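You operate a simulated robot arm through the tools that you are given. There is no shell and no other tool.

The job below is to be done with a simulated robot arm. You get a single attempt, and the scene is never put back.

## Task
Gauge the outlet bore of the pump casing and plug it, then tap the red casing plug flush.
Fine: If the gauge goes in, take the plug with the yellow knob; if it stops, the blue. Put gauge and mallet back.

The check looks at the end state, three seconds after you hand in, the way a careful person would. Anything else that was tipped, shoved, dropped, spilled or broken makes it a failure.

## Robot
A 7-joint arm with a two-finger parallel gripper, fixed in place. Base frame: the origin is at the foot of the arm, x ahead of it, y to its left, z up. Readings come in m, degrees, newtons and seconds.
Its first joint turns from -166.0 to 166.0 degrees. Payload 3.43 kg.
Tool frame: the origin (TCP) lies between the finger pads and is the grasp point; the fingertips stand 0.03 m ahead of it; z points along the fingers, y is the line along which they close. The gripper opens to 0.094 m. The fingers are 0.028 m wide and 0.01 m thick; the gripper's body (0.05 by 0.096 m) begins 0.055 m behind the TCP.
Orientation is that of the tool frame in the base frame, as [roll, pitch, yaw] about the fixed x, y, z axes, in that order (R = Rz(yaw) Ry(pitch) Rx(roll)). With the fingers straight down and closing along the base's y, the tool's x points along the base's -x, its y along +y and its z along -z.

## Interface
- The arm moves only by the tool send_rows. Its arguments are lists of equal length, an entry for each row: "xyz": the shift along the base's x, y, z in m, a list of three; "rotation": the turn, a rotation vector about the base's x, y, z in degrees, a list of three. In form: {"xyz": [[tx, ty, tz], ...], "rotation": [[rx, ry, rz], ...]}. A call has 1 to 20 rows; each row shifts and turns the commanded pose from where the row before left it. "hand" is the closure, from 0 (fully open) to 1 (shut), set as the call begins (left out, the last holds). A row lasts 0.2 s, in which the tool goes at most 0.05 m and 8.6 degrees; a call with a longer step from one row to the next is refused whole, and so is a gripper value outside its range. Where a pose cannot be reached the arm comes as near as it can. A force on the tool above 40 N (or 10 N above the force at the start of the call, whichever is more), or a blocked arm, ends the call early, and 0.2 s more pass. Each finger travels about 0.045 m/s and halts on what it meets, pressing with about 20 N; the grip force reading is that of the motor and also rises with nothing between the fingers. The clock runs only during rows and for 0.2 s after the last one: add rows that do not move to give the fingers time. The reply holds the time, the measured pose of the TCP, the force on the tool along the base axes, the opening and the grip force, in the units named above and with some noise, with the torque about the TCP (base axes, N m) and any sound that the robot's microphone picked up, and new pictures: "views" is both (left out), scene, wrist or none.
- Cameras (640 x 400 px; columns grow to the right, rows downward): "scene" is fixed at [0.2216, -0.6483, 1.6301]; the picture's right is [0.58, -0.81, 0.00], its down [-0.65, -0.46, -0.60] and it looks along [0.49, 0.35, -0.80] (base axes); focal length 314 px, centre (320, 200). "wrist" rides on the gripper at [0.076, 0.014, -0.102] in the tool frame; the picture's right is [-0.18, 0.98, 0.00], its down [-0.75, -0.14, -0.64] and it looks along [-0.63, -0.12, 0.77] (tool axes); focal length 243 px, centre (320, 200). There is no depth. A picture from a camera that has moved, and an enlarged one, comes with that camera's place and axes in the base frame and with its lens.
- move_column(by): slides the trunk up (or, below 0, down) by that many m; the arm rides with it, the base frame stays. It gives what a move gives, with no picture.
- enlarge(camera, box): a new picture of the part [left, top, right, bottom] of that camera's present view, enlarged. The clock stands still meanwhile.
- hand_in(): hands the job in; it is judged then, once.

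Nothing tells you positions but the pictures and the camera data. Unless the task says otherwise, let go and move clear before handing in.

The tools are called after "Emit:" by a JSON object that holds its "fn" and its "kwargs". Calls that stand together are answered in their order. send_rows: Moves the arm, as the interface text tells. Its arguments: {"type":"object","properties":{"xyz":{"type":"array","items":{"type":"array","items":{"type":"number"}}},"rotation":{"type":"array","items":{"type":"array","items":{"type":"number"}}},"hand":{"type":"number"},"views":{"type":"string","enum":["both","scene","wrist","none"]}},"required":["xyz","rotation"]} The other tools are called the same way: move_column (by) slides the trunk up or down; enlarge (camera, box) takes an enlarged picture of a part of a camera's view; hand_in () hands the job in.

At the start:

```text
time_s: 0.0
position: [0.4849, -0.3182, 1.2279]
tool_rot: [-180.0, 0.0, 180.0]
wrist_force: [0.0, 0.3, -0.2]
ft_torque: [0.0, 0.03, 0.0]
gripper_width: 0.0942
grip_force: 0.0
trunk travel left (down, up): [-0.275, 0.215]
```

scene: 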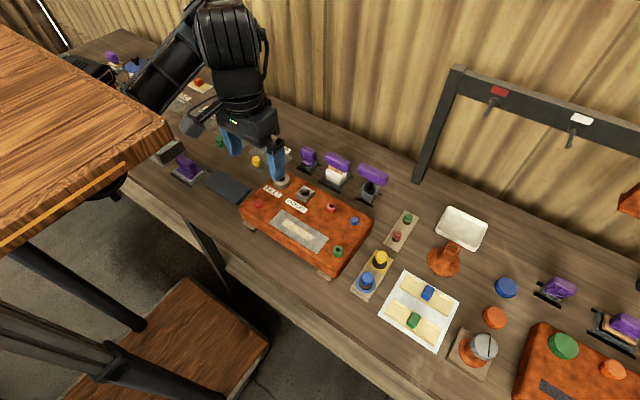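
wrist: 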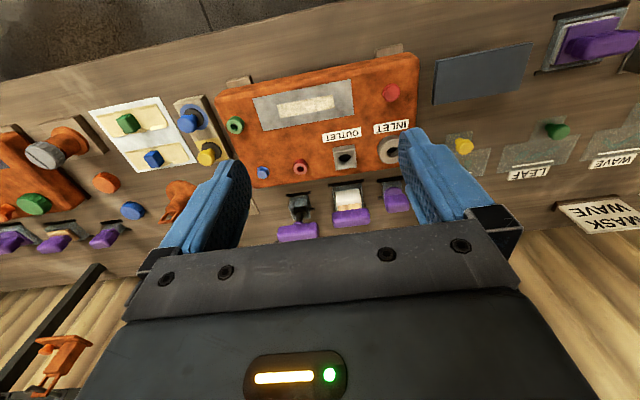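

I see a long bench with an orange pump casing labelled INLET and OUTLET, plugs on a small tray, and several purple-handled tools and other items. I'll enlarge parts of both views first to identify the gauge, plugs and mallet.

Emit:
{"fn": "enlarge", "kwargs": {"camera": "scene", "box": [230, 130, 400, 290]}}

Emit:
{"fn": "enlarge", "kwargs": {"camera": "scene", "box": [340, 190, 520, 390]}}

Emit:
{"fn": "enlarge", "kwargs": {"camera": "scene", "box": [90, 40, 310, 210]}}

Emit:
{"fn": "enlarge", "kwargs": {"camera": "scene", "box": [440, 60, 640, 400]}}

Emit:
{"fn": "enlarge", "kwargs": {"camera": "wrist", "box": [200, 40, 430, 250]}}

Emit:
{"fn": "enlarge", "kwargs": {"camera": "wrist", "box": [0, 80, 250, 270]}}

Emit:
{"fn": "enlarge", "kwargs": {"camera": "wrist", "box": [400, 0, 640, 260]}}

```text
2.50 times, centred on (315, 210) of scene
camera zoom: at [0.2216, -0.6483, 1.6301], right [0.58, -0.81, 0.0], down [-0.65, -0.46, -0.6], along [0.49, 0.35, -0.8], focal length 786 px, centre (332, 175)
```

zoom: 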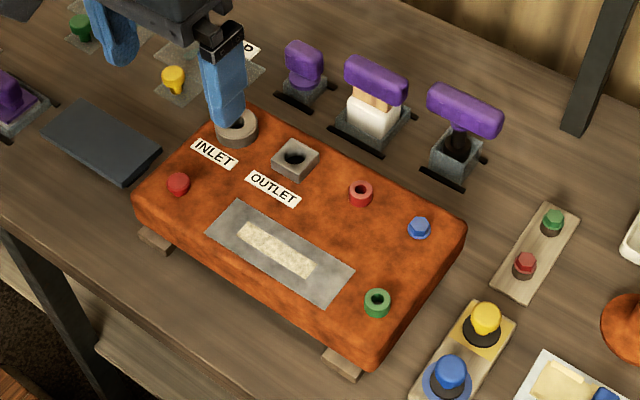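

```text
2.00 times, centred on (430, 290) of scene
camera zoom: at [0.2216, -0.6483, 1.6301], right [0.58, -0.81, 0.0], down [-0.65, -0.46, -0.6], along [0.49, 0.35, -0.8], focal length 628 px, centre (100, 20)
```

zoom: 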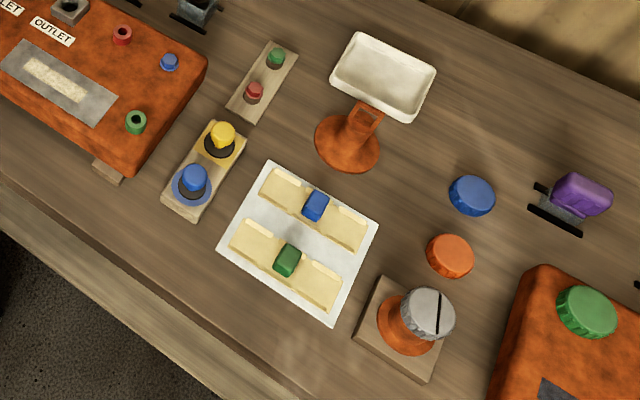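

```text
2.35 times, centred on (200, 125) of scene
camera zoom: at [0.2216, -0.6483, 1.6301], right [0.58, -0.81, 0.0], down [-0.65, -0.46, -0.6], along [0.49, 0.35, -0.8], focal length 739 px, centre (602, 376)
```

zoom: 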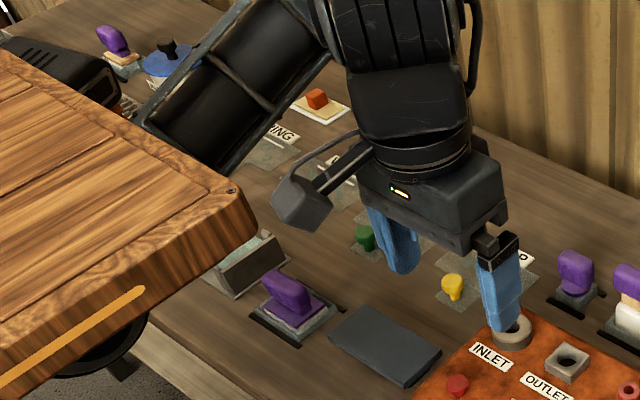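

```text
1.18 times, centred on (540, 230) of scene
camera zoom: at [0.2216, -0.6483, 1.6301], right [0.58, -0.81, 0.0], down [-0.65, -0.46, -0.6], along [0.49, 0.35, -0.8], focal length 370 px, centre (61, 165)
```

zoom: 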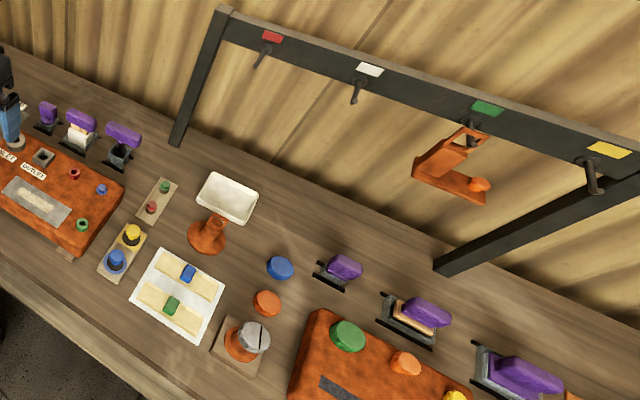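

```text
1.90 times, centred on (315, 145) of wrist
camera zoom: at [0.4097, -0.3024, 1.3311], right [0.18, 0.98, 0.0], down [0.75, -0.14, 0.64], along [0.63, -0.12, -0.77], focal length 462 px, centre (330, 305)
```

zoom: 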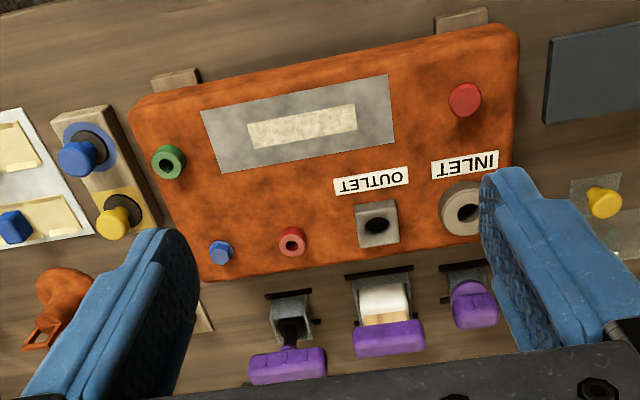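

```text
2.11 times, centred on (125, 175) of wrist
camera zoom: at [0.4097, -0.3024, 1.3311], right [0.18, 0.98, 0.0], down [0.75, -0.14, 0.64], along [0.63, -0.12, -0.77], focal length 511 px, centre (730, 253)
```

zoom: 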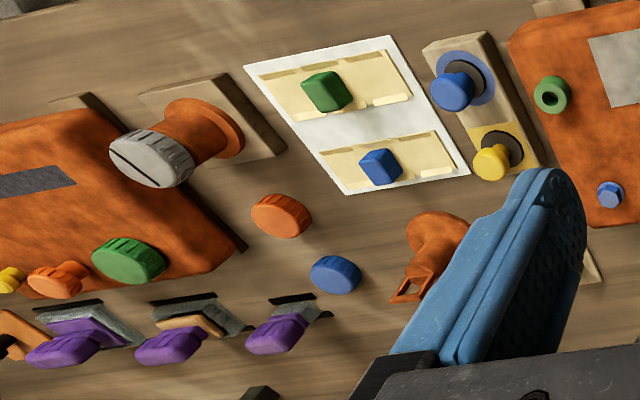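

```text
1.54 times, centred on (520, 130) of wrist
camera zoom: at [0.4097, -0.3024, 1.3311], right [0.18, 0.98, 0.0], down [0.75, -0.14, 0.64], along [0.63, -0.12, -0.77], focal length 373 px, centre (12, 308)
```

zoom: 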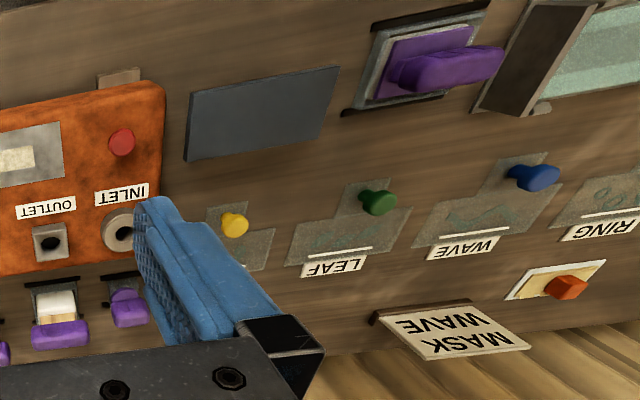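

The outlet bore works out at about (0.636, -0.301, 0.945), with three purple-handled tools standing in a row behind the casing at x of about 0.75-0.79. I'll bring the wrist camera closer to tell which is the gauge and which is the mallet.

Emit:
{"fn": "send_rows", "kwargs": {"xyz": [[0.03, -0.01, -0.03], [0.03, -0.01, -0.03], [0.03, -0.01, -0.035], [0.025, -0.01, -0.033]], "rotation": [[0, 0, 0], [0, 0, 0], [0, 0, 0], [0, 0, 0]]}}

```text
time_s: 1.0
position: [0.6013, -0.3566, 1.1027]
tool_rot: [-180.0, 0.1, 179.9]
wrist_force: [0.3, 0.1, 0.1]
ft_torque: [0.0, -0.02, 0.0]
gripper_width: 0.0942
grip_force: 0.1
trunk travel left (down, up): [-0.275, 0.215]
camera wrist: at [0.5252, -0.3421, 1.2044], right [0.19, 0.98, 0.0], down [0.75, -0.14, 0.64], along [0.63, -0.12, -0.77], focal length 243 px, centre (320, 200)
```

scene: 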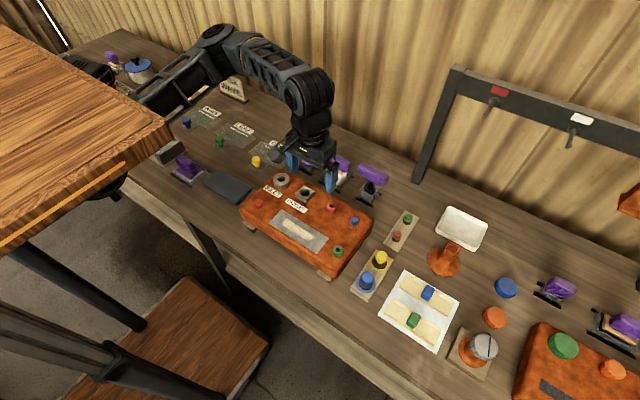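
wrist: 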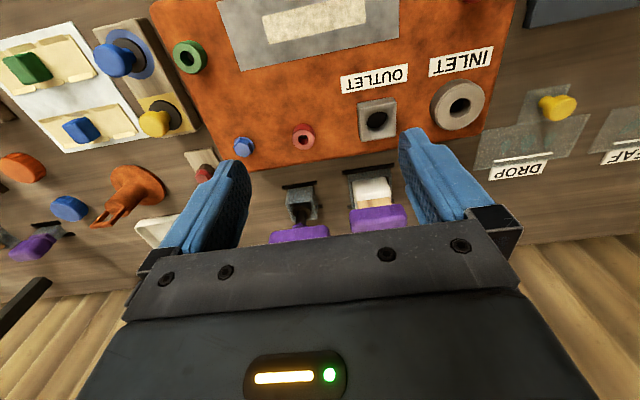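

I still can't make out the tools because the gripper blocks the view. I'll move further out over them, staying well above.

Emit:
{"fn": "send_rows", "kwargs": {"xyz": [[0.03, 0.01, 0.01], [0.04, 0.01, 0.01], [0.04, 0.01, 0.01], [0.03, 0.01, 0.0]], "rotation": [[0, 0, 0], [0, 0, 0], [0, 0, 0], [0, 0, 0]]}}

Emit:
{"fn": "enlarge", "kwargs": {"camera": "wrist", "box": [200, 0, 500, 240]}}

```text
time_s: 2.0
position: [0.74, -0.3175, 1.1316]
tool_rot: [180.0, 0.0, 179.9]
wrist_force: [0.5, -0.5, 0.0]
ft_torque: [0.0, 0.01, 0.0]
gripper_width: 0.094
grip_force: 0.1
trunk travel left (down, up): [-0.275, 0.215]
camera wrist: at [0.6649, -0.3011, 1.2334], right [0.19, 0.98, 0.0], down [0.75, -0.14, 0.64], along [0.63, -0.12, -0.77], focal length 243 px, centre (320, 200)
```

scene: 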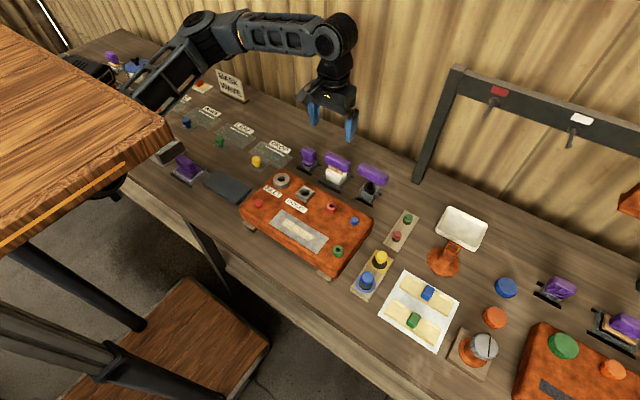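
wrist: 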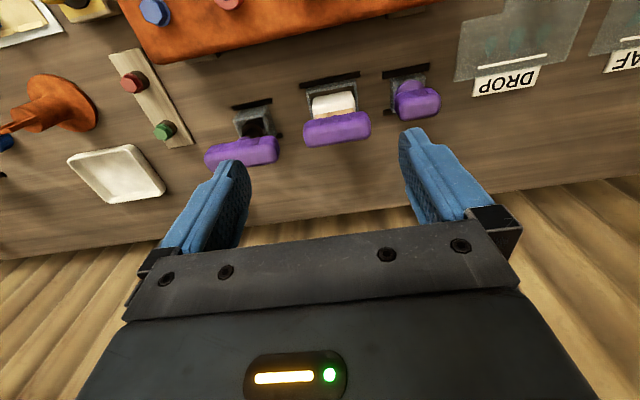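

```text
1.67 times, centred on (350, 120) of wrist
camera zoom: at [0.6649, -0.3011, 1.2334], right [0.19, 0.98, 0.0], down [0.75, -0.14, 0.64], along [0.63, -0.12, -0.77], focal length 404 px, centre (270, 333)
```

zoom: 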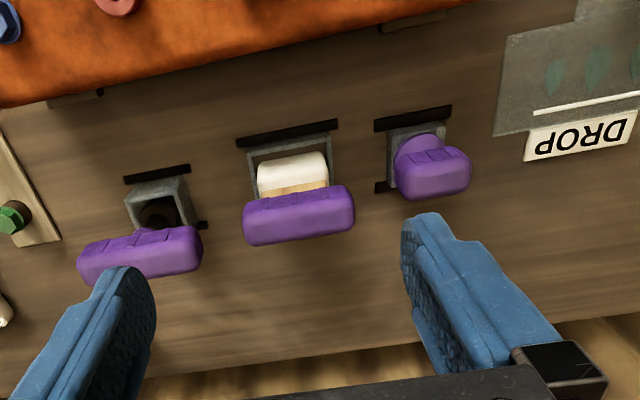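

The robot is now clear of the tools in the scene view. I'll enlarge that view tightly on the tools and on the casing features.

Emit:
{"fn": "enlarge", "kwargs": {"camera": "scene", "box": [292, 135, 396, 205]}}

Emit:
{"fn": "enlarge", "kwargs": {"camera": "scene", "box": [240, 165, 380, 265]}}

Emit:
{"fn": "enlarge", "kwargs": {"camera": "scene", "box": [340, 200, 430, 300]}}

Emit:
{"fn": "enlarge", "kwargs": {"camera": "scene", "box": [140, 100, 260, 210]}}

Emit:
{"fn": "enlarge", "kwargs": {"camera": "scene", "box": [520, 250, 640, 360]}}

```text
5.71 times, centred on (344, 170) of scene
camera zoom: at [0.2216, -0.6483, 1.6301], right [0.58, -0.81, 0.0], down [-0.65, -0.46, -0.6], along [0.49, 0.35, -0.8], focal length 1796 px, centre (183, 371)
```

zoom: 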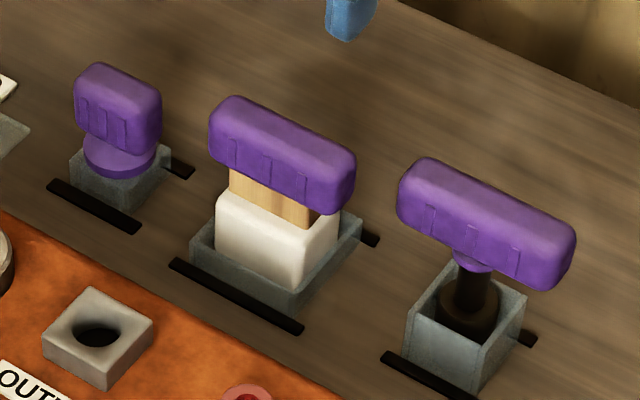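

```text
4.00 times, centred on (310, 215) of scene
camera zoom: at [0.2216, -0.6483, 1.6301], right [0.58, -0.81, 0.0], down [-0.65, -0.46, -0.6], along [0.49, 0.35, -0.8], focal length 1257 px, centre (360, 140)
```

zoom: 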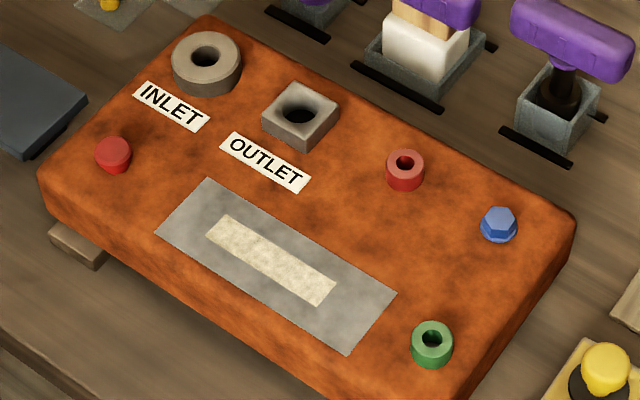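

```text
4.00 times, centred on (385, 250) of scene
camera zoom: at [0.2216, -0.6483, 1.6301], right [0.58, -0.81, 0.0], down [-0.65, -0.46, -0.6], along [0.49, 0.35, -0.8], focal length 1257 px, centre (60, 0)
```

zoom: 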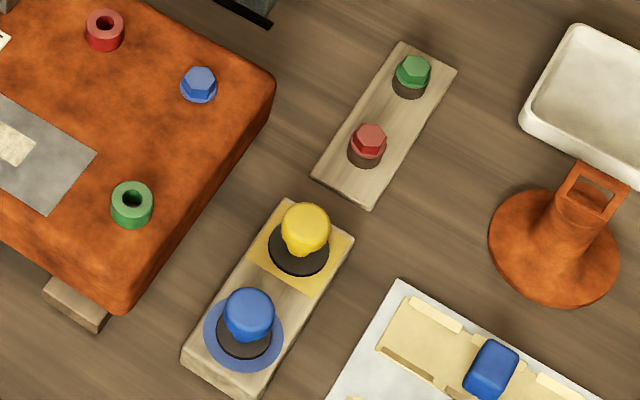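

```text
3.64 times, centred on (200, 155) of scene
camera zoom: at [0.2216, -0.6483, 1.6301], right [0.58, -0.81, 0.0], down [-0.65, -0.46, -0.6], along [0.49, 0.35, -0.8], focal length 1143 px, centre (756, 364)
```

zoom: 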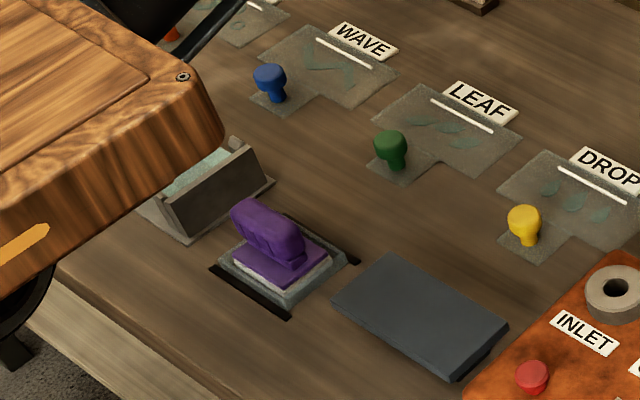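

```text
3.64 times, centred on (580, 305) of scene
camera zoom: at [0.2216, -0.6483, 1.6301], right [0.58, -0.81, 0.0], down [-0.65, -0.46, -0.6], along [0.49, 0.35, -0.8], focal length 1143 px, centre (-626, -182)
```

zoom: 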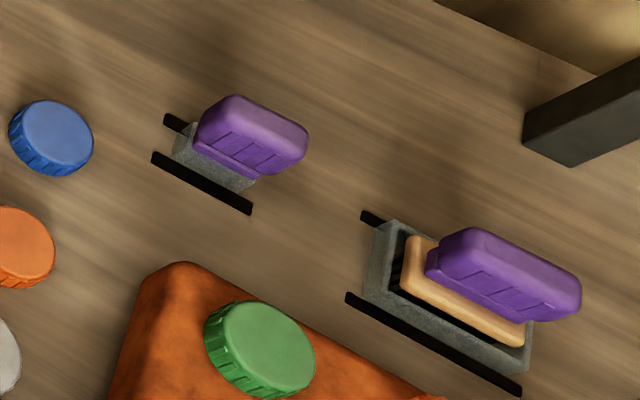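

The first purple tool (collar in a round socket, about (0.792, -0.196), handle at z ≈ 0.905) looks like the gauge. The middle one, with the white head, is the mallet, and the third is a nut driver. The bench is at about z 0.836 and everything lines up with the base axes, so I'll turn the gripper to close along x and hover over the gauge.

Emit:
{"fn": "send_rows", "kwargs": {"xyz": [[0.005, 0.011, -0.003], [0.005, 0.011, -0.003], [0.005, 0.011, -0.003], [0.005, 0.011, -0.003], [0.005, 0.011, -0.003], [0.005, 0.011, -0.003], [0.005, 0.011, -0.003], [0.005, 0.011, -0.003], [0.005, 0.011, -0.003], [0.005, 0.011, -0.003], [0.004, 0.0115, -0.003], [0, 0, 0]], "rotation": [[0, 0, -8.18], [0, 0, -8.18], [0, 0, -8.18], [0, 0, -8.18], [0, 0, -8.18], [0, 0, -8.18], [0, 0, -8.18], [0, 0, -8.18], [0, 0, -8.18], [0, 0, -8.18], [0, 0, -8.2], [0, 0, 0]]}}

Emit:
{"fn": "enlarge", "kwargs": {"camera": "wrist", "box": [200, 40, 440, 240]}}

```text
time_s: 4.6
position: [0.7259, -0.2217, 1.1239]
tool_rot: [-179.8, 0.0, 98.1]
wrist_force: [-0.3, 0.8, -0.4]
ft_torque: [0.0, 0.03, -0.01]
gripper_width: 0.0941
grip_force: 0.0
out of reach, approached as far as the arm can: row 10, 11
trunk travel left (down, up): [-0.275, 0.215]
camera wrist: at [0.7313, -0.1431, 1.2267], right [1.0, -0.04, 0.0], down [-0.03, -0.77, 0.64], along [-0.03, -0.64, -0.77], focal length 243 px, centre (320, 200)
```

scene: 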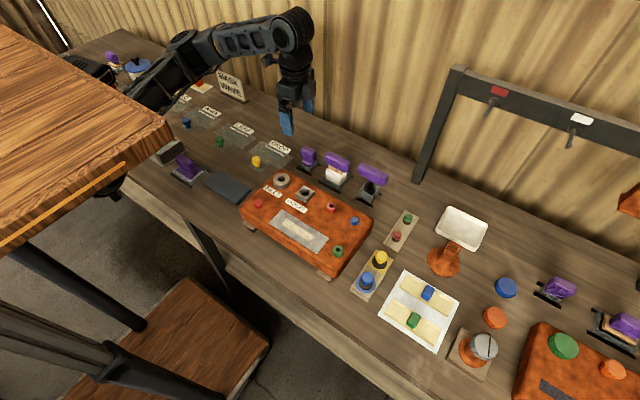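
wrist: 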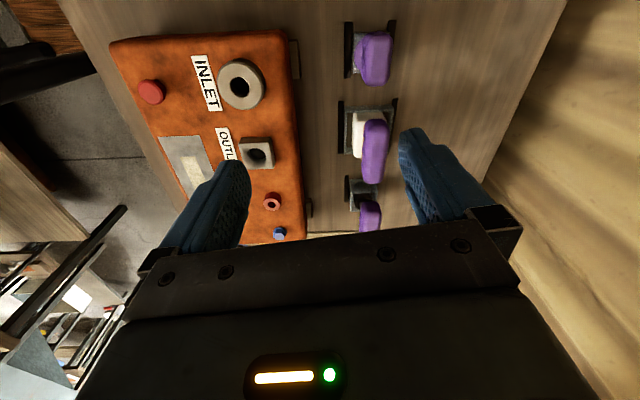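

```text
2.00 times, centred on (320, 140) of wrist
camera zoom: at [0.7313, -0.1431, 1.2267], right [1.0, -0.04, 0.0], down [-0.03, -0.77, 0.64], along [-0.03, -0.64, -0.77], focal length 485 px, centre (320, 320)
```

zoom: 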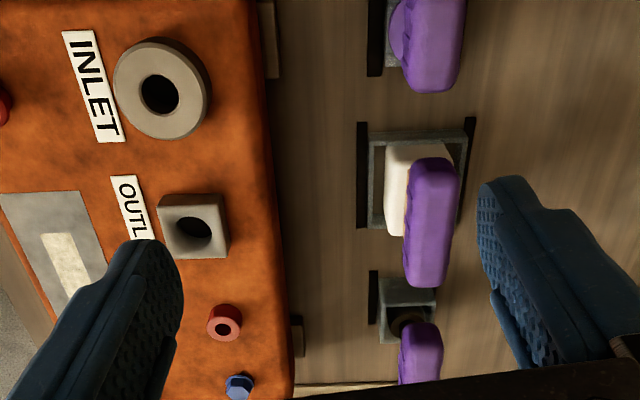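

The last rows were out of reach at this height. I'll move down a little and see whether the commanded pose becomes reachable.

Emit:
{"fn": "send_rows", "kwargs": {"xyz": [[0, 0, -0.02], [0, 0, -0.02], [0, 0, 0]], "rotation": [[0, 0, 0], [0, 0, 0], [0, 0, 0]]}}

```text
time_s: 5.4
position: [0.726, -0.2211, 1.0853]
tool_rot: [-179.9, 0.1, 98.2]
wrist_force: [-1.2, -0.5, -0.4]
ft_torque: [0.01, 0.02, 0.03]
gripper_width: 0.0942
grip_force: 0.1
trunk travel left (down, up): [-0.275, 0.215]
camera wrist: at [0.7312, -0.1427, 1.1877], right [1.0, -0.04, 0.0], down [-0.03, -0.77, 0.64], along [-0.03, -0.64, -0.77], focal length 243 px, centre (320, 200)
```

scene: 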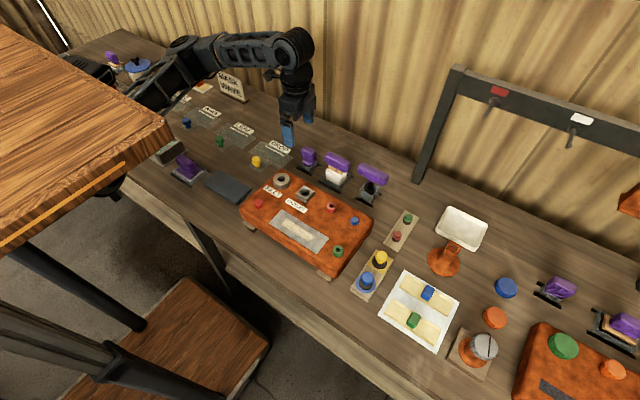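
wrist: 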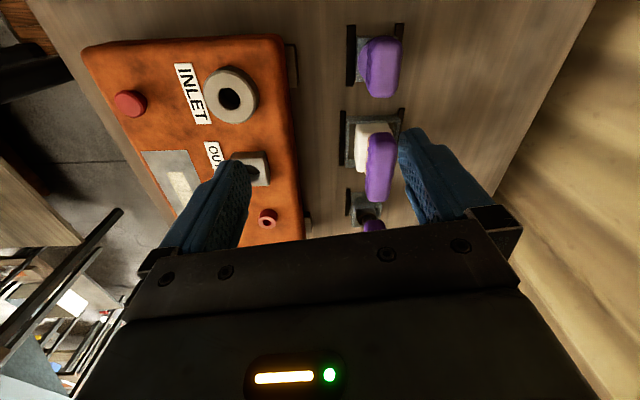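

Emit:
{"fn": "send_rows", "kwargs": {"xyz": [[0.03, 0.01, -0.01], [0.03, 0.01, -0.01], [0, 0, 0]], "rotation": [[0, 0, 0], [0, 0, 0], [0, 0, 0]]}}

```text
time_s: 6.2
position: [0.7377, -0.2178, 1.0819]
tool_rot: [-180.0, -0.1, 98.2]
wrist_force: [0.1, 0.6, 0.7]
ft_torque: [-0.02, 0.02, 0.04]
gripper_width: 0.0939
grip_force: 0.0
out of reach, approached as far as the arm can: row 1, 2
trunk travel left (down, up): [-0.275, 0.215]
camera wrist: at [0.7417, -0.1392, 1.1841], right [1.0, -0.04, 0.0], down [-0.03, -0.77, 0.64], along [-0.03, -0.64, -0.77], focal length 243 px, centre (320, 200)
```

scene: 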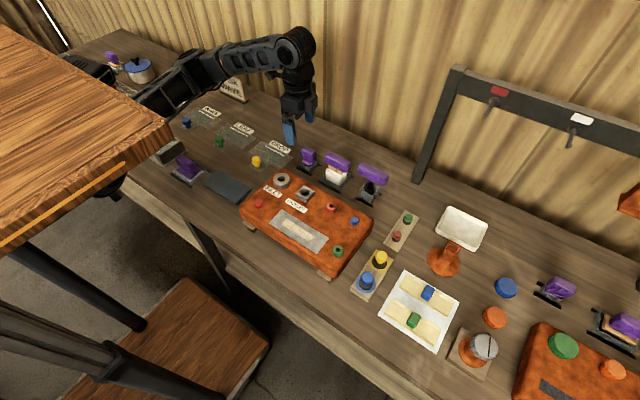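
wrist: 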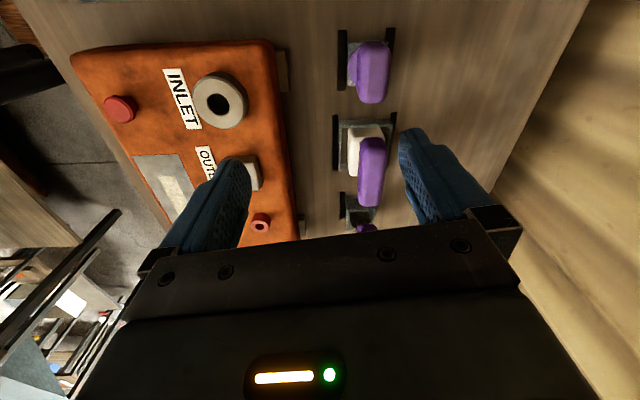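

The reach limit follows a wrist-joint stop on this side of the turn. I'll swing the gripper the other way (camera on the -y side) to get the same closing axis.

Emit:
{"fn": "send_rows", "kwargs": {"xyz": [[0, -0.005, 0.004], [0, -0.005, 0.004], [0, -0.005, 0.004], [0, -0.005, 0.004], [0, -0.005, 0.004], [0, 0, 0.0], [0, 0, 0], [0, 0, 0], [0, 0, 0], [0, 0, 0], [0, 0, 0], [0, 0, 0], [0, 0, 0], [0, 0, 0], [0, 0, 0], [0, 0, 0], [0, 0, 0], [0, 0, 0], [0, 0, 0], [0, 0, 0]], "rotation": [[0, 0, 8.5], [0, 0, 8.5], [0, 0, 8.5], [0, 0, 8.5], [0, 0, 8.5], [0, 0, 8.5], [0, 0, 8.5], [0, 0, 8.5], [0, 0, 8.5], [0, 0, 8.5], [0, 0, 8.5], [0, 0, 8.5], [0, 0, 8.5], [0, 0, 8.5], [0, 0, 8.5], [0, 0, 8.5], [0, 0, 8.5], [0, 0, 8.5], [0, 0, 8.5], [0, 0, 8.5]]}}

```text
time_s: 10.4
position: [0.735, -0.2432, 1.1006]
tool_rot: [180.0, 0.0, -91.6]
wrist_force: [0.2, -0.4, -0.1]
ft_torque: [0.03, 0.02, -0.01]
gripper_width: 0.0937
grip_force: 0.1
trunk travel left (down, up): [-0.275, 0.215]
camera wrist: at [0.7192, -0.3194, 1.2038], right [-0.98, 0.21, 0.0], down [0.16, 0.75, 0.64], along [0.14, 0.63, -0.77], focal length 243 px, centre (320, 200)
```

scene: 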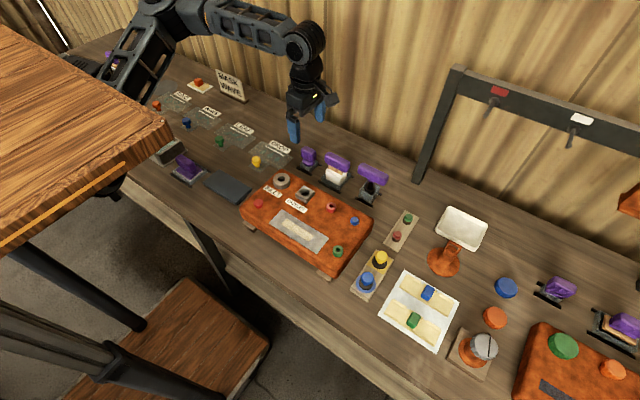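
wrist: 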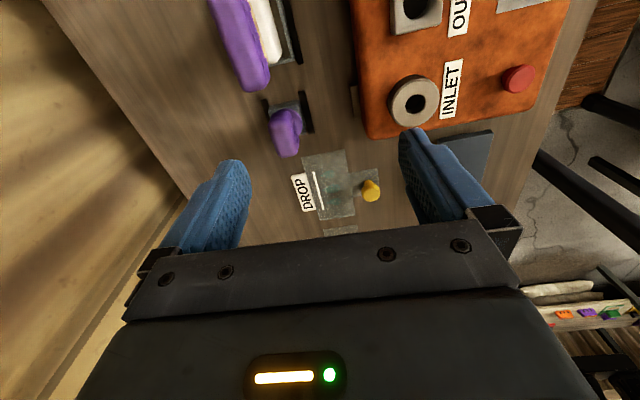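

Emit:
{"fn": "send_rows", "kwargs": {"xyz": [[0.02, 0.015, -0.01], [0.02, 0.015, -0.02], [0.017, 0.015, -0.02], [0, 0, 0]], "rotation": [[0, 0, 0.8], [0, 0, 0.8], [0, 0, 0], [0, 0, 0]]}}

Emit:
{"fn": "enlarge", "kwargs": {"camera": "wrist", "box": [220, 0, 460, 150]}}

```text
time_s: 11.4
position: [0.7901, -0.1997, 1.052]
tool_rot: [-179.9, 0.0, -90.2]
wrist_force: [0.1, 0.1, 0.8]
ft_torque: [0.0, 0.0, 0.01]
gripper_width: 0.0939
grip_force: 0.0
trunk travel left (down, up): [-0.275, 0.215]
camera wrist: at [0.7779, -0.2752, 1.1545], right [-0.98, 0.19, 0.0], down [0.14, 0.75, 0.64], along [0.12, 0.63, -0.77], focal length 243 px, centre (320, 200)
```

scene: 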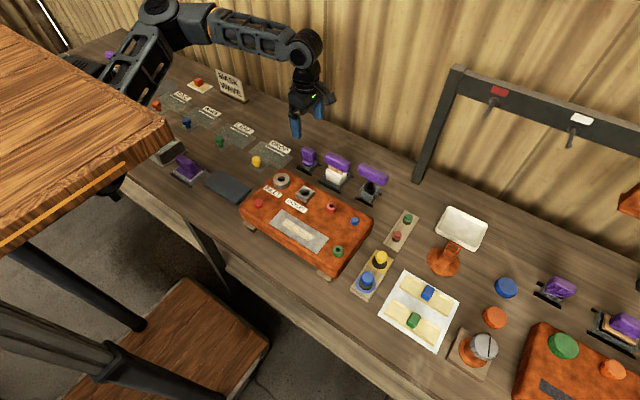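
wrist: 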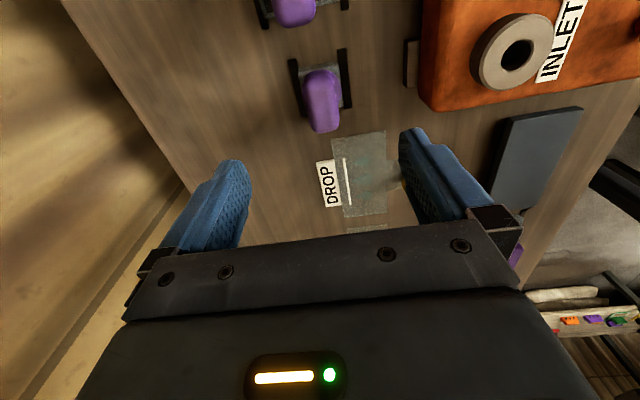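

```text
2.67 times, centred on (340, 75) of wrist
camera zoom: at [0.7779, -0.2752, 1.1545], right [-0.98, 0.19, 0.0], down [0.14, 0.75, 0.64], along [0.12, 0.63, -0.77], focal length 647 px, centre (267, 533)
```

zoom: 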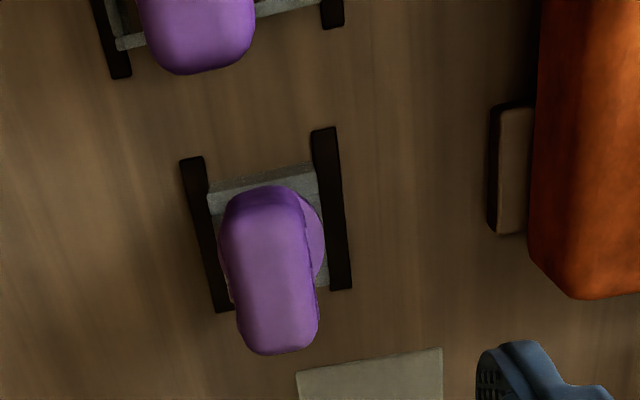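

The gauge handle is centred at about (0.791, -0.200), with its top near z 0.929 and a collar below about z 0.898. I'll descend so the fingertips straddle the handle just above the collar, then look before closing.

Emit:
{"fn": "send_rows", "kwargs": {"xyz": [[0, 0, -0.03], [0, 0, -0.03], [0, 0, -0.03], [0, 0, -0.02], [0, 0, -0.01], [0, 0, 0]], "rotation": [[0, 0, 0], [0, 0, 0], [0, 0, 0], [0, 0, 0], [0, 0, 0], [0, 0, 0]]}}

Emit:
{"fn": "enlarge", "kwargs": {"camera": "scene", "box": [270, 110, 360, 200]}}

```text
time_s: 12.8
position: [0.7891, -0.2002, 0.9316]
tool_rot: [-179.9, 0.0, -90.1]
wrist_force: [-0.2, -0.2, -0.3]
ft_torque: [0.0, -0.01, 0.0]
gripper_width: 0.0938
grip_force: 0.0
trunk travel left (down, up): [-0.275, 0.215]
camera wrist: at [0.7761, -0.2744, 1.034], right [-0.98, 0.19, 0.0], down [0.14, 0.75, 0.64], along [0.12, 0.63, -0.77], focal length 243 px, centre (320, 200)
```

scene: 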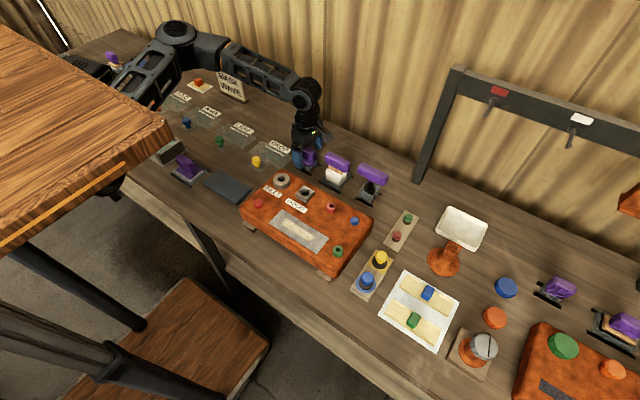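
wrist: 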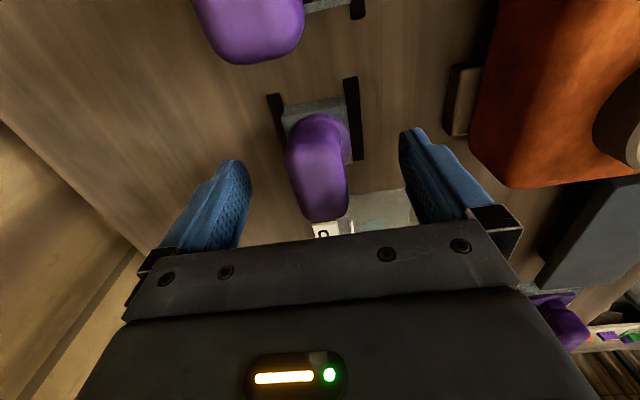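

```text
4.44 times, centred on (315, 155) of scene
camera zoom: at [0.2216, -0.6483, 1.6301], right [0.58, -0.81, 0.0], down [-0.65, -0.46, -0.6], along [0.49, 0.35, -0.8], focal length 1397 px, centre (342, 400)
```

zoom: 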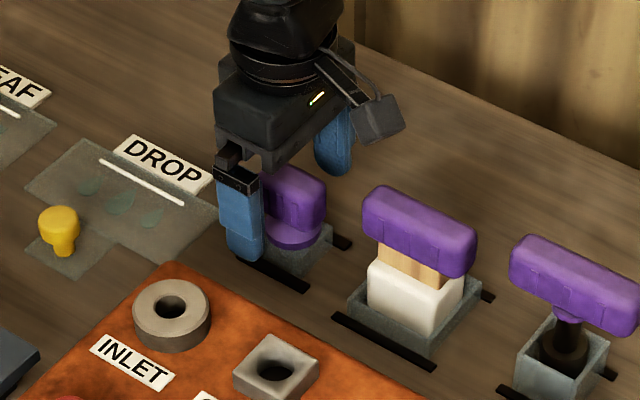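

The handle sits centred between the fingers with the tips just above the collar. I'll close on it.

Emit:
{"fn": "send_rows", "kwargs": {"xyz": [[0, 0, 0], [0, 0, 0], [0, 0, 0], [0, 0, 0], [0, 0, 0], [0, 0, 0]], "rotation": [[0, 0, 0], [0, 0, 0], [0, 0, 0], [0, 0, 0], [0, 0, 0], [0, 0, 0]], "hand": 1, "views": "wrist"}}

```text
time_s: 14.2
position: [0.7908, -0.199, 0.9318]
tool_rot: [179.9, 0.0, -90.2]
wrist_force: [1.0, 0.6, 0.7]
ft_torque: [-0.01, -0.05, -0.01]
gripper_width: 0.0321
grip_force: 19.9
trunk travel left (down, up): [-0.275, 0.215]
camera wrist: at [0.7763, -0.2743, 1.0342], right [-0.98, 0.19, 0.0], down [0.14, 0.75, 0.64], along [0.12, 0.63, -0.77], focal length 243 px, centre (320, 200)
```

wrist: 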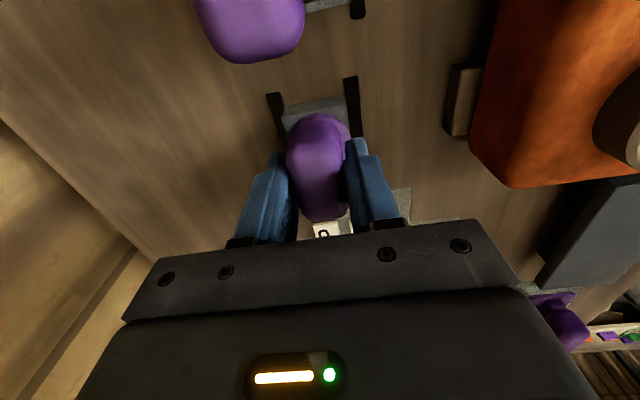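

Gripped at 32 mm. I'll lift straight up and check what is under the collar.

Emit:
{"fn": "send_rows", "kwargs": {"xyz": [[0, 0, 0.02], [0, 0, 0.03], [0, 0, 0.03], [0, 0, 0.02], [0, 0, 0.02], [0, 0, 0]], "rotation": [[0, 0, 0], [0, 0, 0], [0, 0, 0], [0, 0, 0], [0, 0, 0], [0, 0, 0]]}}

Emit:
{"fn": "enlarge", "kwargs": {"camera": "scene", "box": [270, 90, 360, 190]}}

Emit:
{"fn": "enlarge", "kwargs": {"camera": "wrist", "box": [250, 60, 410, 240]}}

```text
time_s: 15.6
position: [0.792, -0.2007, 1.0507]
tool_rot: [-179.9, 0.0, -90.2]
wrist_force: [0.8, -0.1, -1.5]
ft_torque: [0.01, -0.01, 0.02]
gripper_width: 0.0323
grip_force: 20.0
trunk travel left (down, up): [-0.275, 0.215]
camera wrist: at [0.7779, -0.2753, 1.1531], right [-0.98, 0.19, 0.0], down [0.14, 0.75, 0.64], along [0.12, 0.63, -0.77], focal length 243 px, centre (320, 200)
```

scene: 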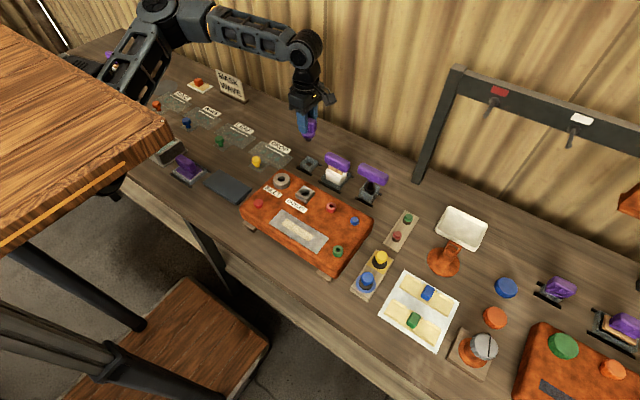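
wrist: 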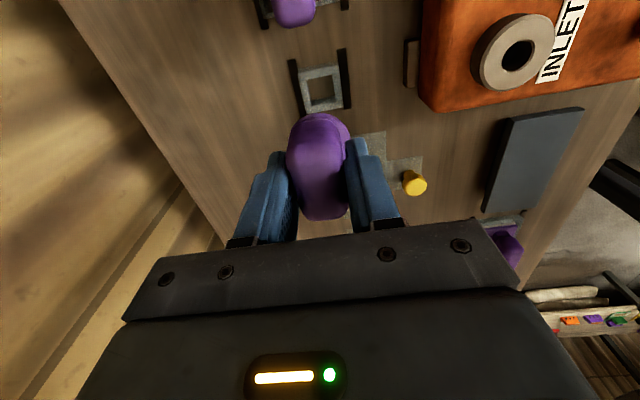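

```text
4.00 times, centred on (315, 140) of scene
camera zoom: at [0.2216, -0.6483, 1.6301], right [0.58, -0.81, 0.0], down [-0.65, -0.46, -0.6], along [0.49, 0.35, -0.8], focal length 1257 px, centre (340, 440)
```

zoom: 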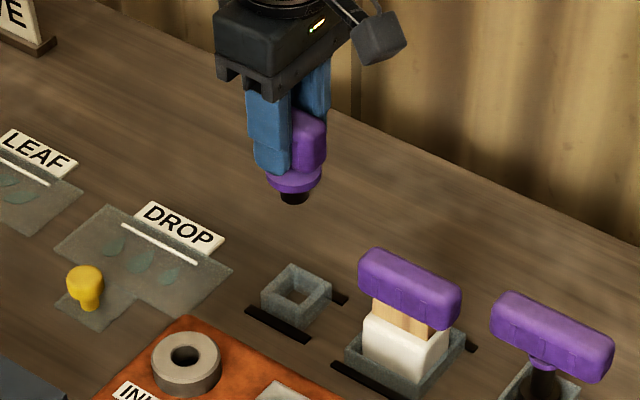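

```text
2.22 times, centred on (330, 150) of wrist
camera zoom: at [0.7779, -0.2753, 1.1531], right [-0.98, 0.19, 0.0], down [0.14, 0.75, 0.64], along [0.12, 0.63, -0.77], focal length 539 px, centre (298, 311)
```

zoom: 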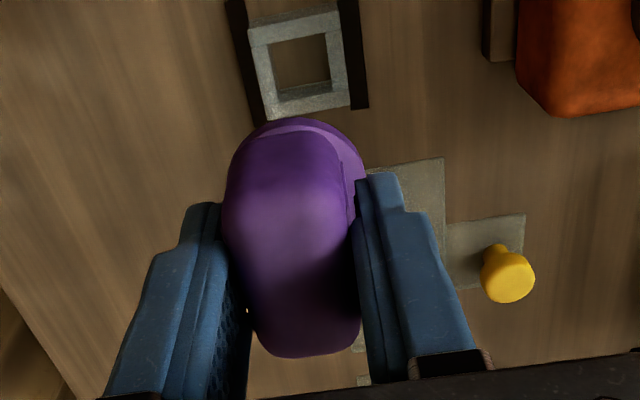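

It is a plug gauge: a short black pin under the collar. I'll carry it toward the casing and stop where the wrist camera has a clear view of the outlet bore, to locate it precisely.

Emit:
{"fn": "send_rows", "kwargs": {"xyz": [[-0.014, -0.04, 0.01], [-0.014, -0.04, 0], [-0.014, -0.04, 0], [-0.014, -0.04, -0.01], [0, 0, 0], [0, 0, 0]], "rotation": [[0, 0, 0.1], [0, 0, 0], [0, 0, 0], [0, 0, 0], [0, 0, 0], [0, 0, 0]]}}

Emit:
{"fn": "enlarge", "kwargs": {"camera": "wrist", "box": [380, 90, 540, 220]}}

Emit:
{"fn": "enlarge", "kwargs": {"camera": "scene", "box": [250, 150, 350, 230]}}

```text
time_s: 17.0
position: [0.7354, -0.3579, 1.0516]
tool_rot: [-180.0, 0.0, -90.1]
wrist_force: [0.3, 0.1, -1.5]
ft_torque: [-0.03, 0.03, -0.01]
gripper_width: 0.0322
grip_force: 20.5
trunk travel left (down, up): [-0.275, 0.215]
camera wrist: at [0.7215, -0.4336, 1.1535], right [-0.98, 0.19, 0.0], down [0.14, 0.75, 0.64], along [0.12, 0.63, -0.77], focal length 243 px, centre (320, 200)
```

scene: 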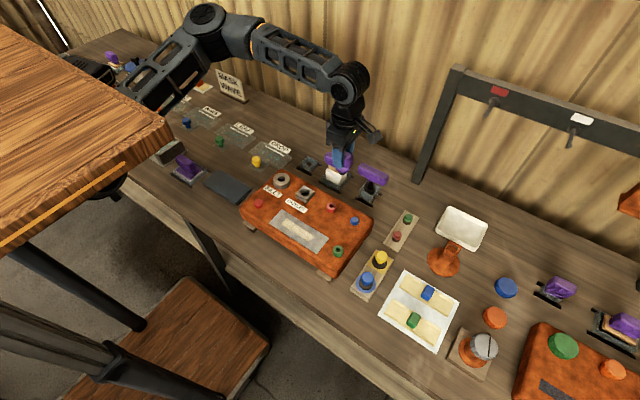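
wrist: 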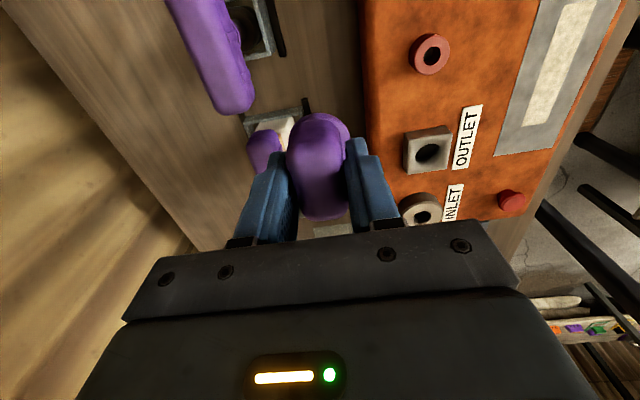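

```text
3.08 times, centred on (460, 155) of wrist
camera zoom: at [0.7215, -0.4336, 1.1535], right [-0.98, 0.19, 0.0], down [0.14, 0.75, 0.64], along [0.12, 0.63, -0.77], focal length 746 px, centre (-111, 338)
```

zoom: 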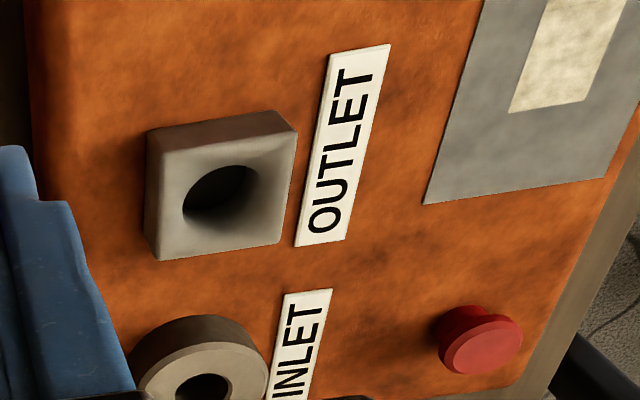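

```text
5.00 times, centred on (300, 190) of scene
camera zoom: at [0.2216, -0.6483, 1.6301], right [0.58, -0.81, 0.0], down [-0.65, -0.46, -0.6], along [0.49, 0.35, -0.8], focal length 1571 px, centre (420, 250)
```

zoom: 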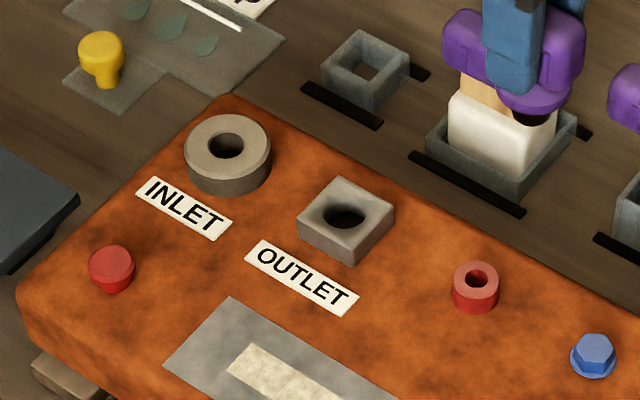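

The outlet bore comes out at about (0.640, -0.300) with its rim at z ≈ 0.943; the gauge pin ends about 0.08 below the TCP. I'll move the pin over the bore, with clearance, and check alignment.

Emit:
{"fn": "send_rows", "kwargs": {"xyz": [[-0.03, 0.02, 0], [-0.03, 0.02, 0], [-0.0354, 0.0195, 0], [0, 0, -0.01], [0, 0, 0]], "rotation": [[0, 0, 0], [0, 0, 0], [0, 0, 0], [0, 0, 0], [0, 0, 0]]}}

Emit:
{"fn": "enlarge", "kwargs": {"camera": "scene", "box": [270, 140, 350, 210]}}

Emit:
{"fn": "enlarge", "kwargs": {"camera": "wrist", "box": [250, 60, 410, 240]}}

```text
time_s: 18.2
position: [0.6415, -0.2979, 1.0393]
tool_rot: [-179.9, 0.0, -90.1]
wrist_force: [0.4, 0.3, -1.5]
ft_torque: [0.01, 0.0, -0.02]
gripper_width: 0.0322
grip_force: 20.1
trunk travel left (down, up): [-0.275, 0.215]
camera wrist: at [0.6273, -0.3744, 1.1421], right [-0.98, 0.19, 0.0], down [0.14, 0.75, 0.64], along [0.12, 0.63, -0.77], focal length 243 px, centre (320, 200)
```

scene: 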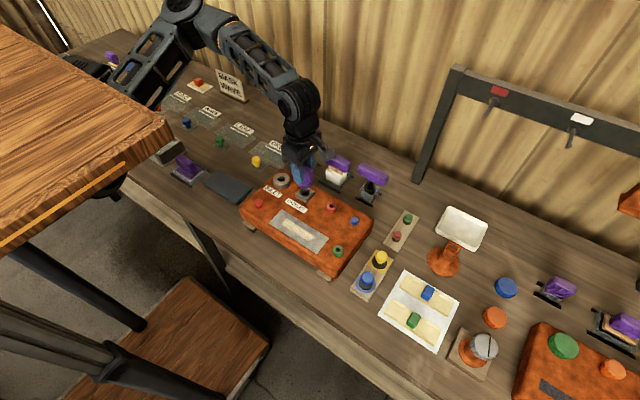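
wrist: 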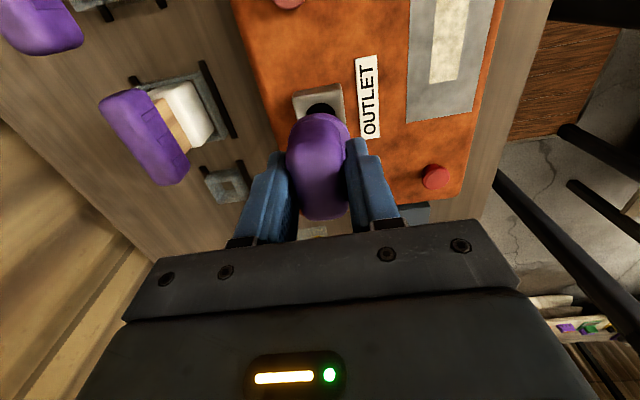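

```text
5.71 times, centred on (310, 175) of scene
camera zoom: at [0.2216, -0.6483, 1.6301], right [0.58, -0.81, 0.0], down [-0.65, -0.46, -0.6], along [0.49, 0.35, -0.8], focal length 1796 px, centre (377, 343)
```

zoom: 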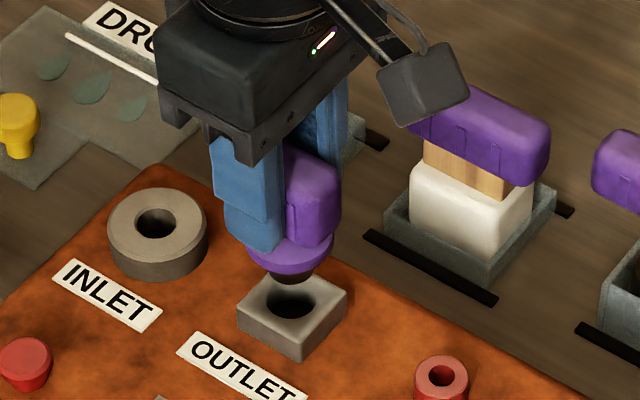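

```text
2.22 times, centred on (330, 150) of wrist
camera zoom: at [0.6273, -0.3744, 1.1421], right [-0.98, 0.19, 0.0], down [0.14, 0.75, 0.64], along [0.12, 0.63, -0.77], focal length 539 px, centre (298, 311)
```

zoom: 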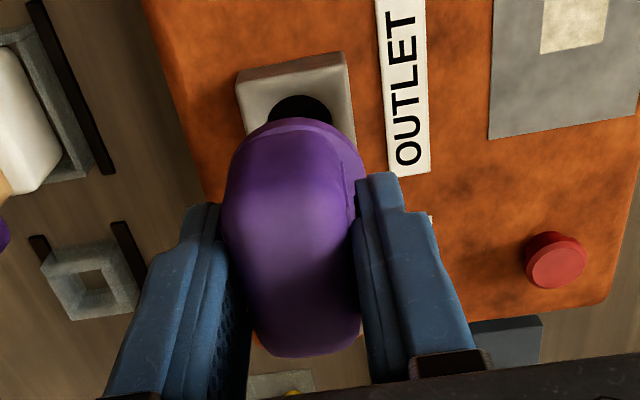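

Emit:
{"fn": "enlarge", "kwargs": {"camera": "scene", "box": [284, 170, 324, 206]}}

Emit:
{"fn": "enlarge", "kwargs": {"camera": "wrist", "box": [285, 70, 375, 130]}}

```text
11.11 times, centred on (304, 188) of scene
camera zoom: at [0.2216, -0.6483, 1.6301], right [0.58, -0.81, 0.0], down [-0.65, -0.46, -0.6], along [0.49, 0.35, -0.8], focal length 3492 px, centre (498, 333)
```

zoom: 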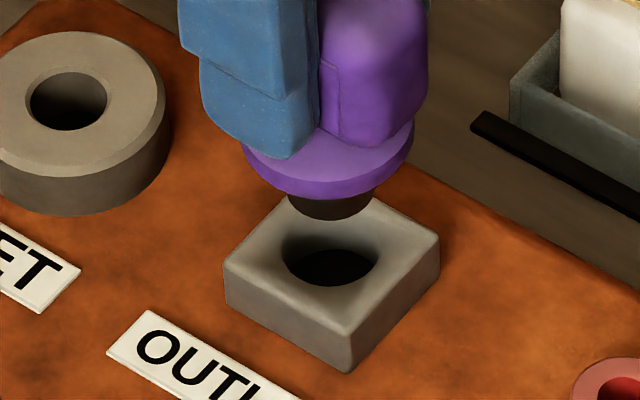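

```text
6.67 times, centred on (330, 100) of wrist
camera zoom: at [0.6273, -0.3744, 1.1421], right [-0.98, 0.19, 0.0], down [0.14, 0.75, 0.64], along [0.12, 0.63, -0.77], focal length 1618 px, centre (253, 867)
```

zoom: 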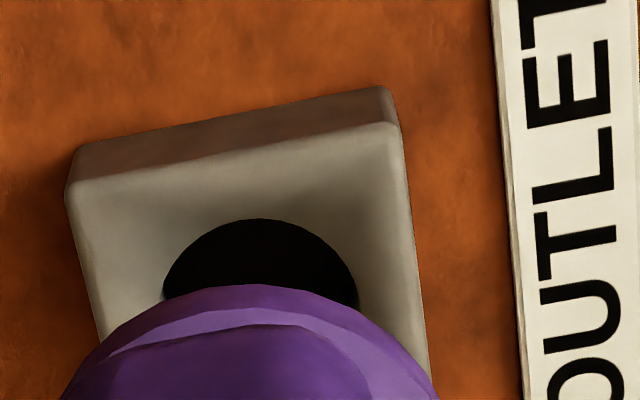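

Pin and bore look aligned to within about a millimetre. I'll lower the pin gently and watch force and depth.

Emit:
{"fn": "send_rows", "kwargs": {"xyz": [[-0.0008, -0.0003, -0.006], [0, 0, -0.006], [0, 0, -0.006], [0, 0, -0.002], [0, 0, 0]], "rotation": [[0, 0, 0], [0, 0, 0], [0, 0, 0], [0, 0, 0], [0, 0, 0]]}}

Emit:
{"fn": "enlarge", "kwargs": {"camera": "scene", "box": [284, 170, 324, 206]}}

```text
time_s: 19.4
position: [0.6394, -0.2986, 1.0212]
tool_rot: [-180.0, 0.0, -90.0]
wrist_force: [-0.2, 0.4, -0.7]
ft_torque: [0.0, 0.0, -0.03]
gripper_width: 0.0322
grip_force: 20.0
trunk travel left (down, up): [-0.275, 0.215]
camera wrist: at [0.6257, -0.3749, 1.1233], right [-0.98, 0.19, 0.0], down [0.14, 0.75, 0.64], along [0.12, 0.63, -0.77], focal length 243 px, centre (320, 200)
```

scene: 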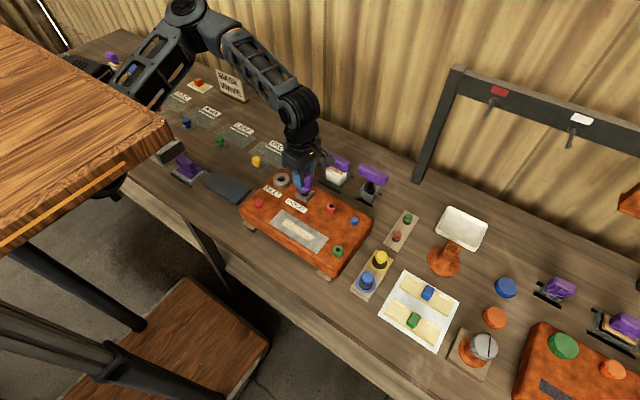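
wrist: 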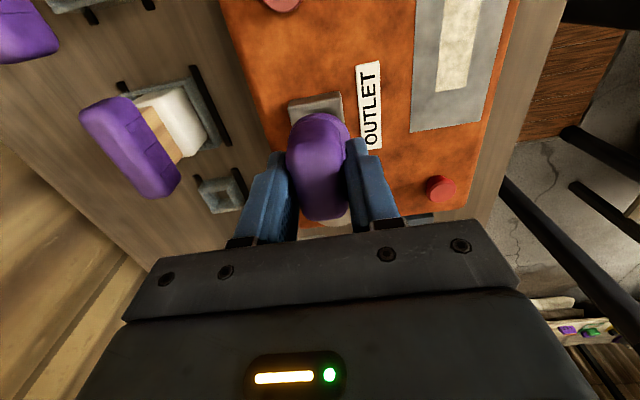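

```text
11.11 times, centred on (304, 188) of scene
camera zoom: at [0.2216, -0.6483, 1.6301], right [0.58, -0.81, 0.0], down [-0.65, -0.46, -0.6], along [0.49, 0.35, -0.8], focal length 3492 px, centre (498, 333)
```

zoom: 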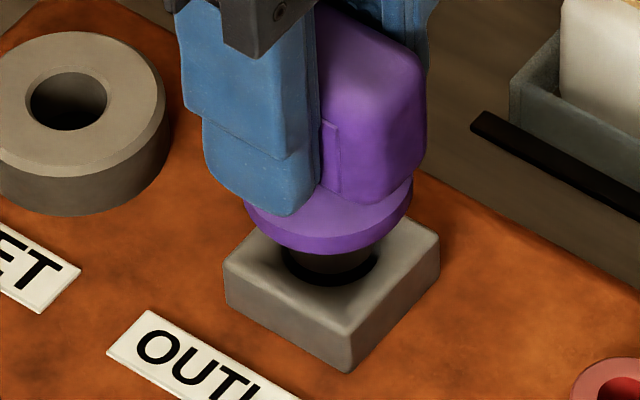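

The pin is at the mouth of the bore and looks concentric. I'll continue down in small steps.

Emit:
{"fn": "send_rows", "kwargs": {"xyz": [[0, 0, -0.002], [0, 0, -0.002], [0, 0, -0.002], [0, 0, 0]], "rotation": [[0, 0, 0], [0, 0, 0], [0, 0, 0], [0, 0, 0]], "views": "none"}}

Emit:
{"fn": "enlarge", "kwargs": {"camera": "scene", "box": [284, 170, 324, 206]}}

```text
time_s: 20.4
position: [0.6394, -0.2987, 1.0155]
tool_rot: [179.9, -0.1, -90.1]
wrist_force: [-0.2, -0.7, -1.3]
ft_torque: [0.0, 0.02, -0.02]
gripper_width: 0.0322
grip_force: 20.3
trunk travel left (down, up): [-0.275, 0.215]
```

```text
11.11 times, centred on (304, 188) of scene
camera zoom: at [0.2216, -0.6483, 1.6301], right [0.58, -0.81, 0.0], down [-0.65, -0.46, -0.6], along [0.49, 0.35, -0.8], focal length 3492 px, centre (498, 333)
```

zoom: 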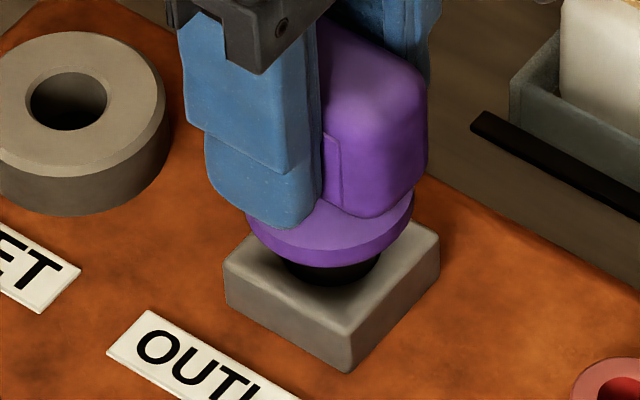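

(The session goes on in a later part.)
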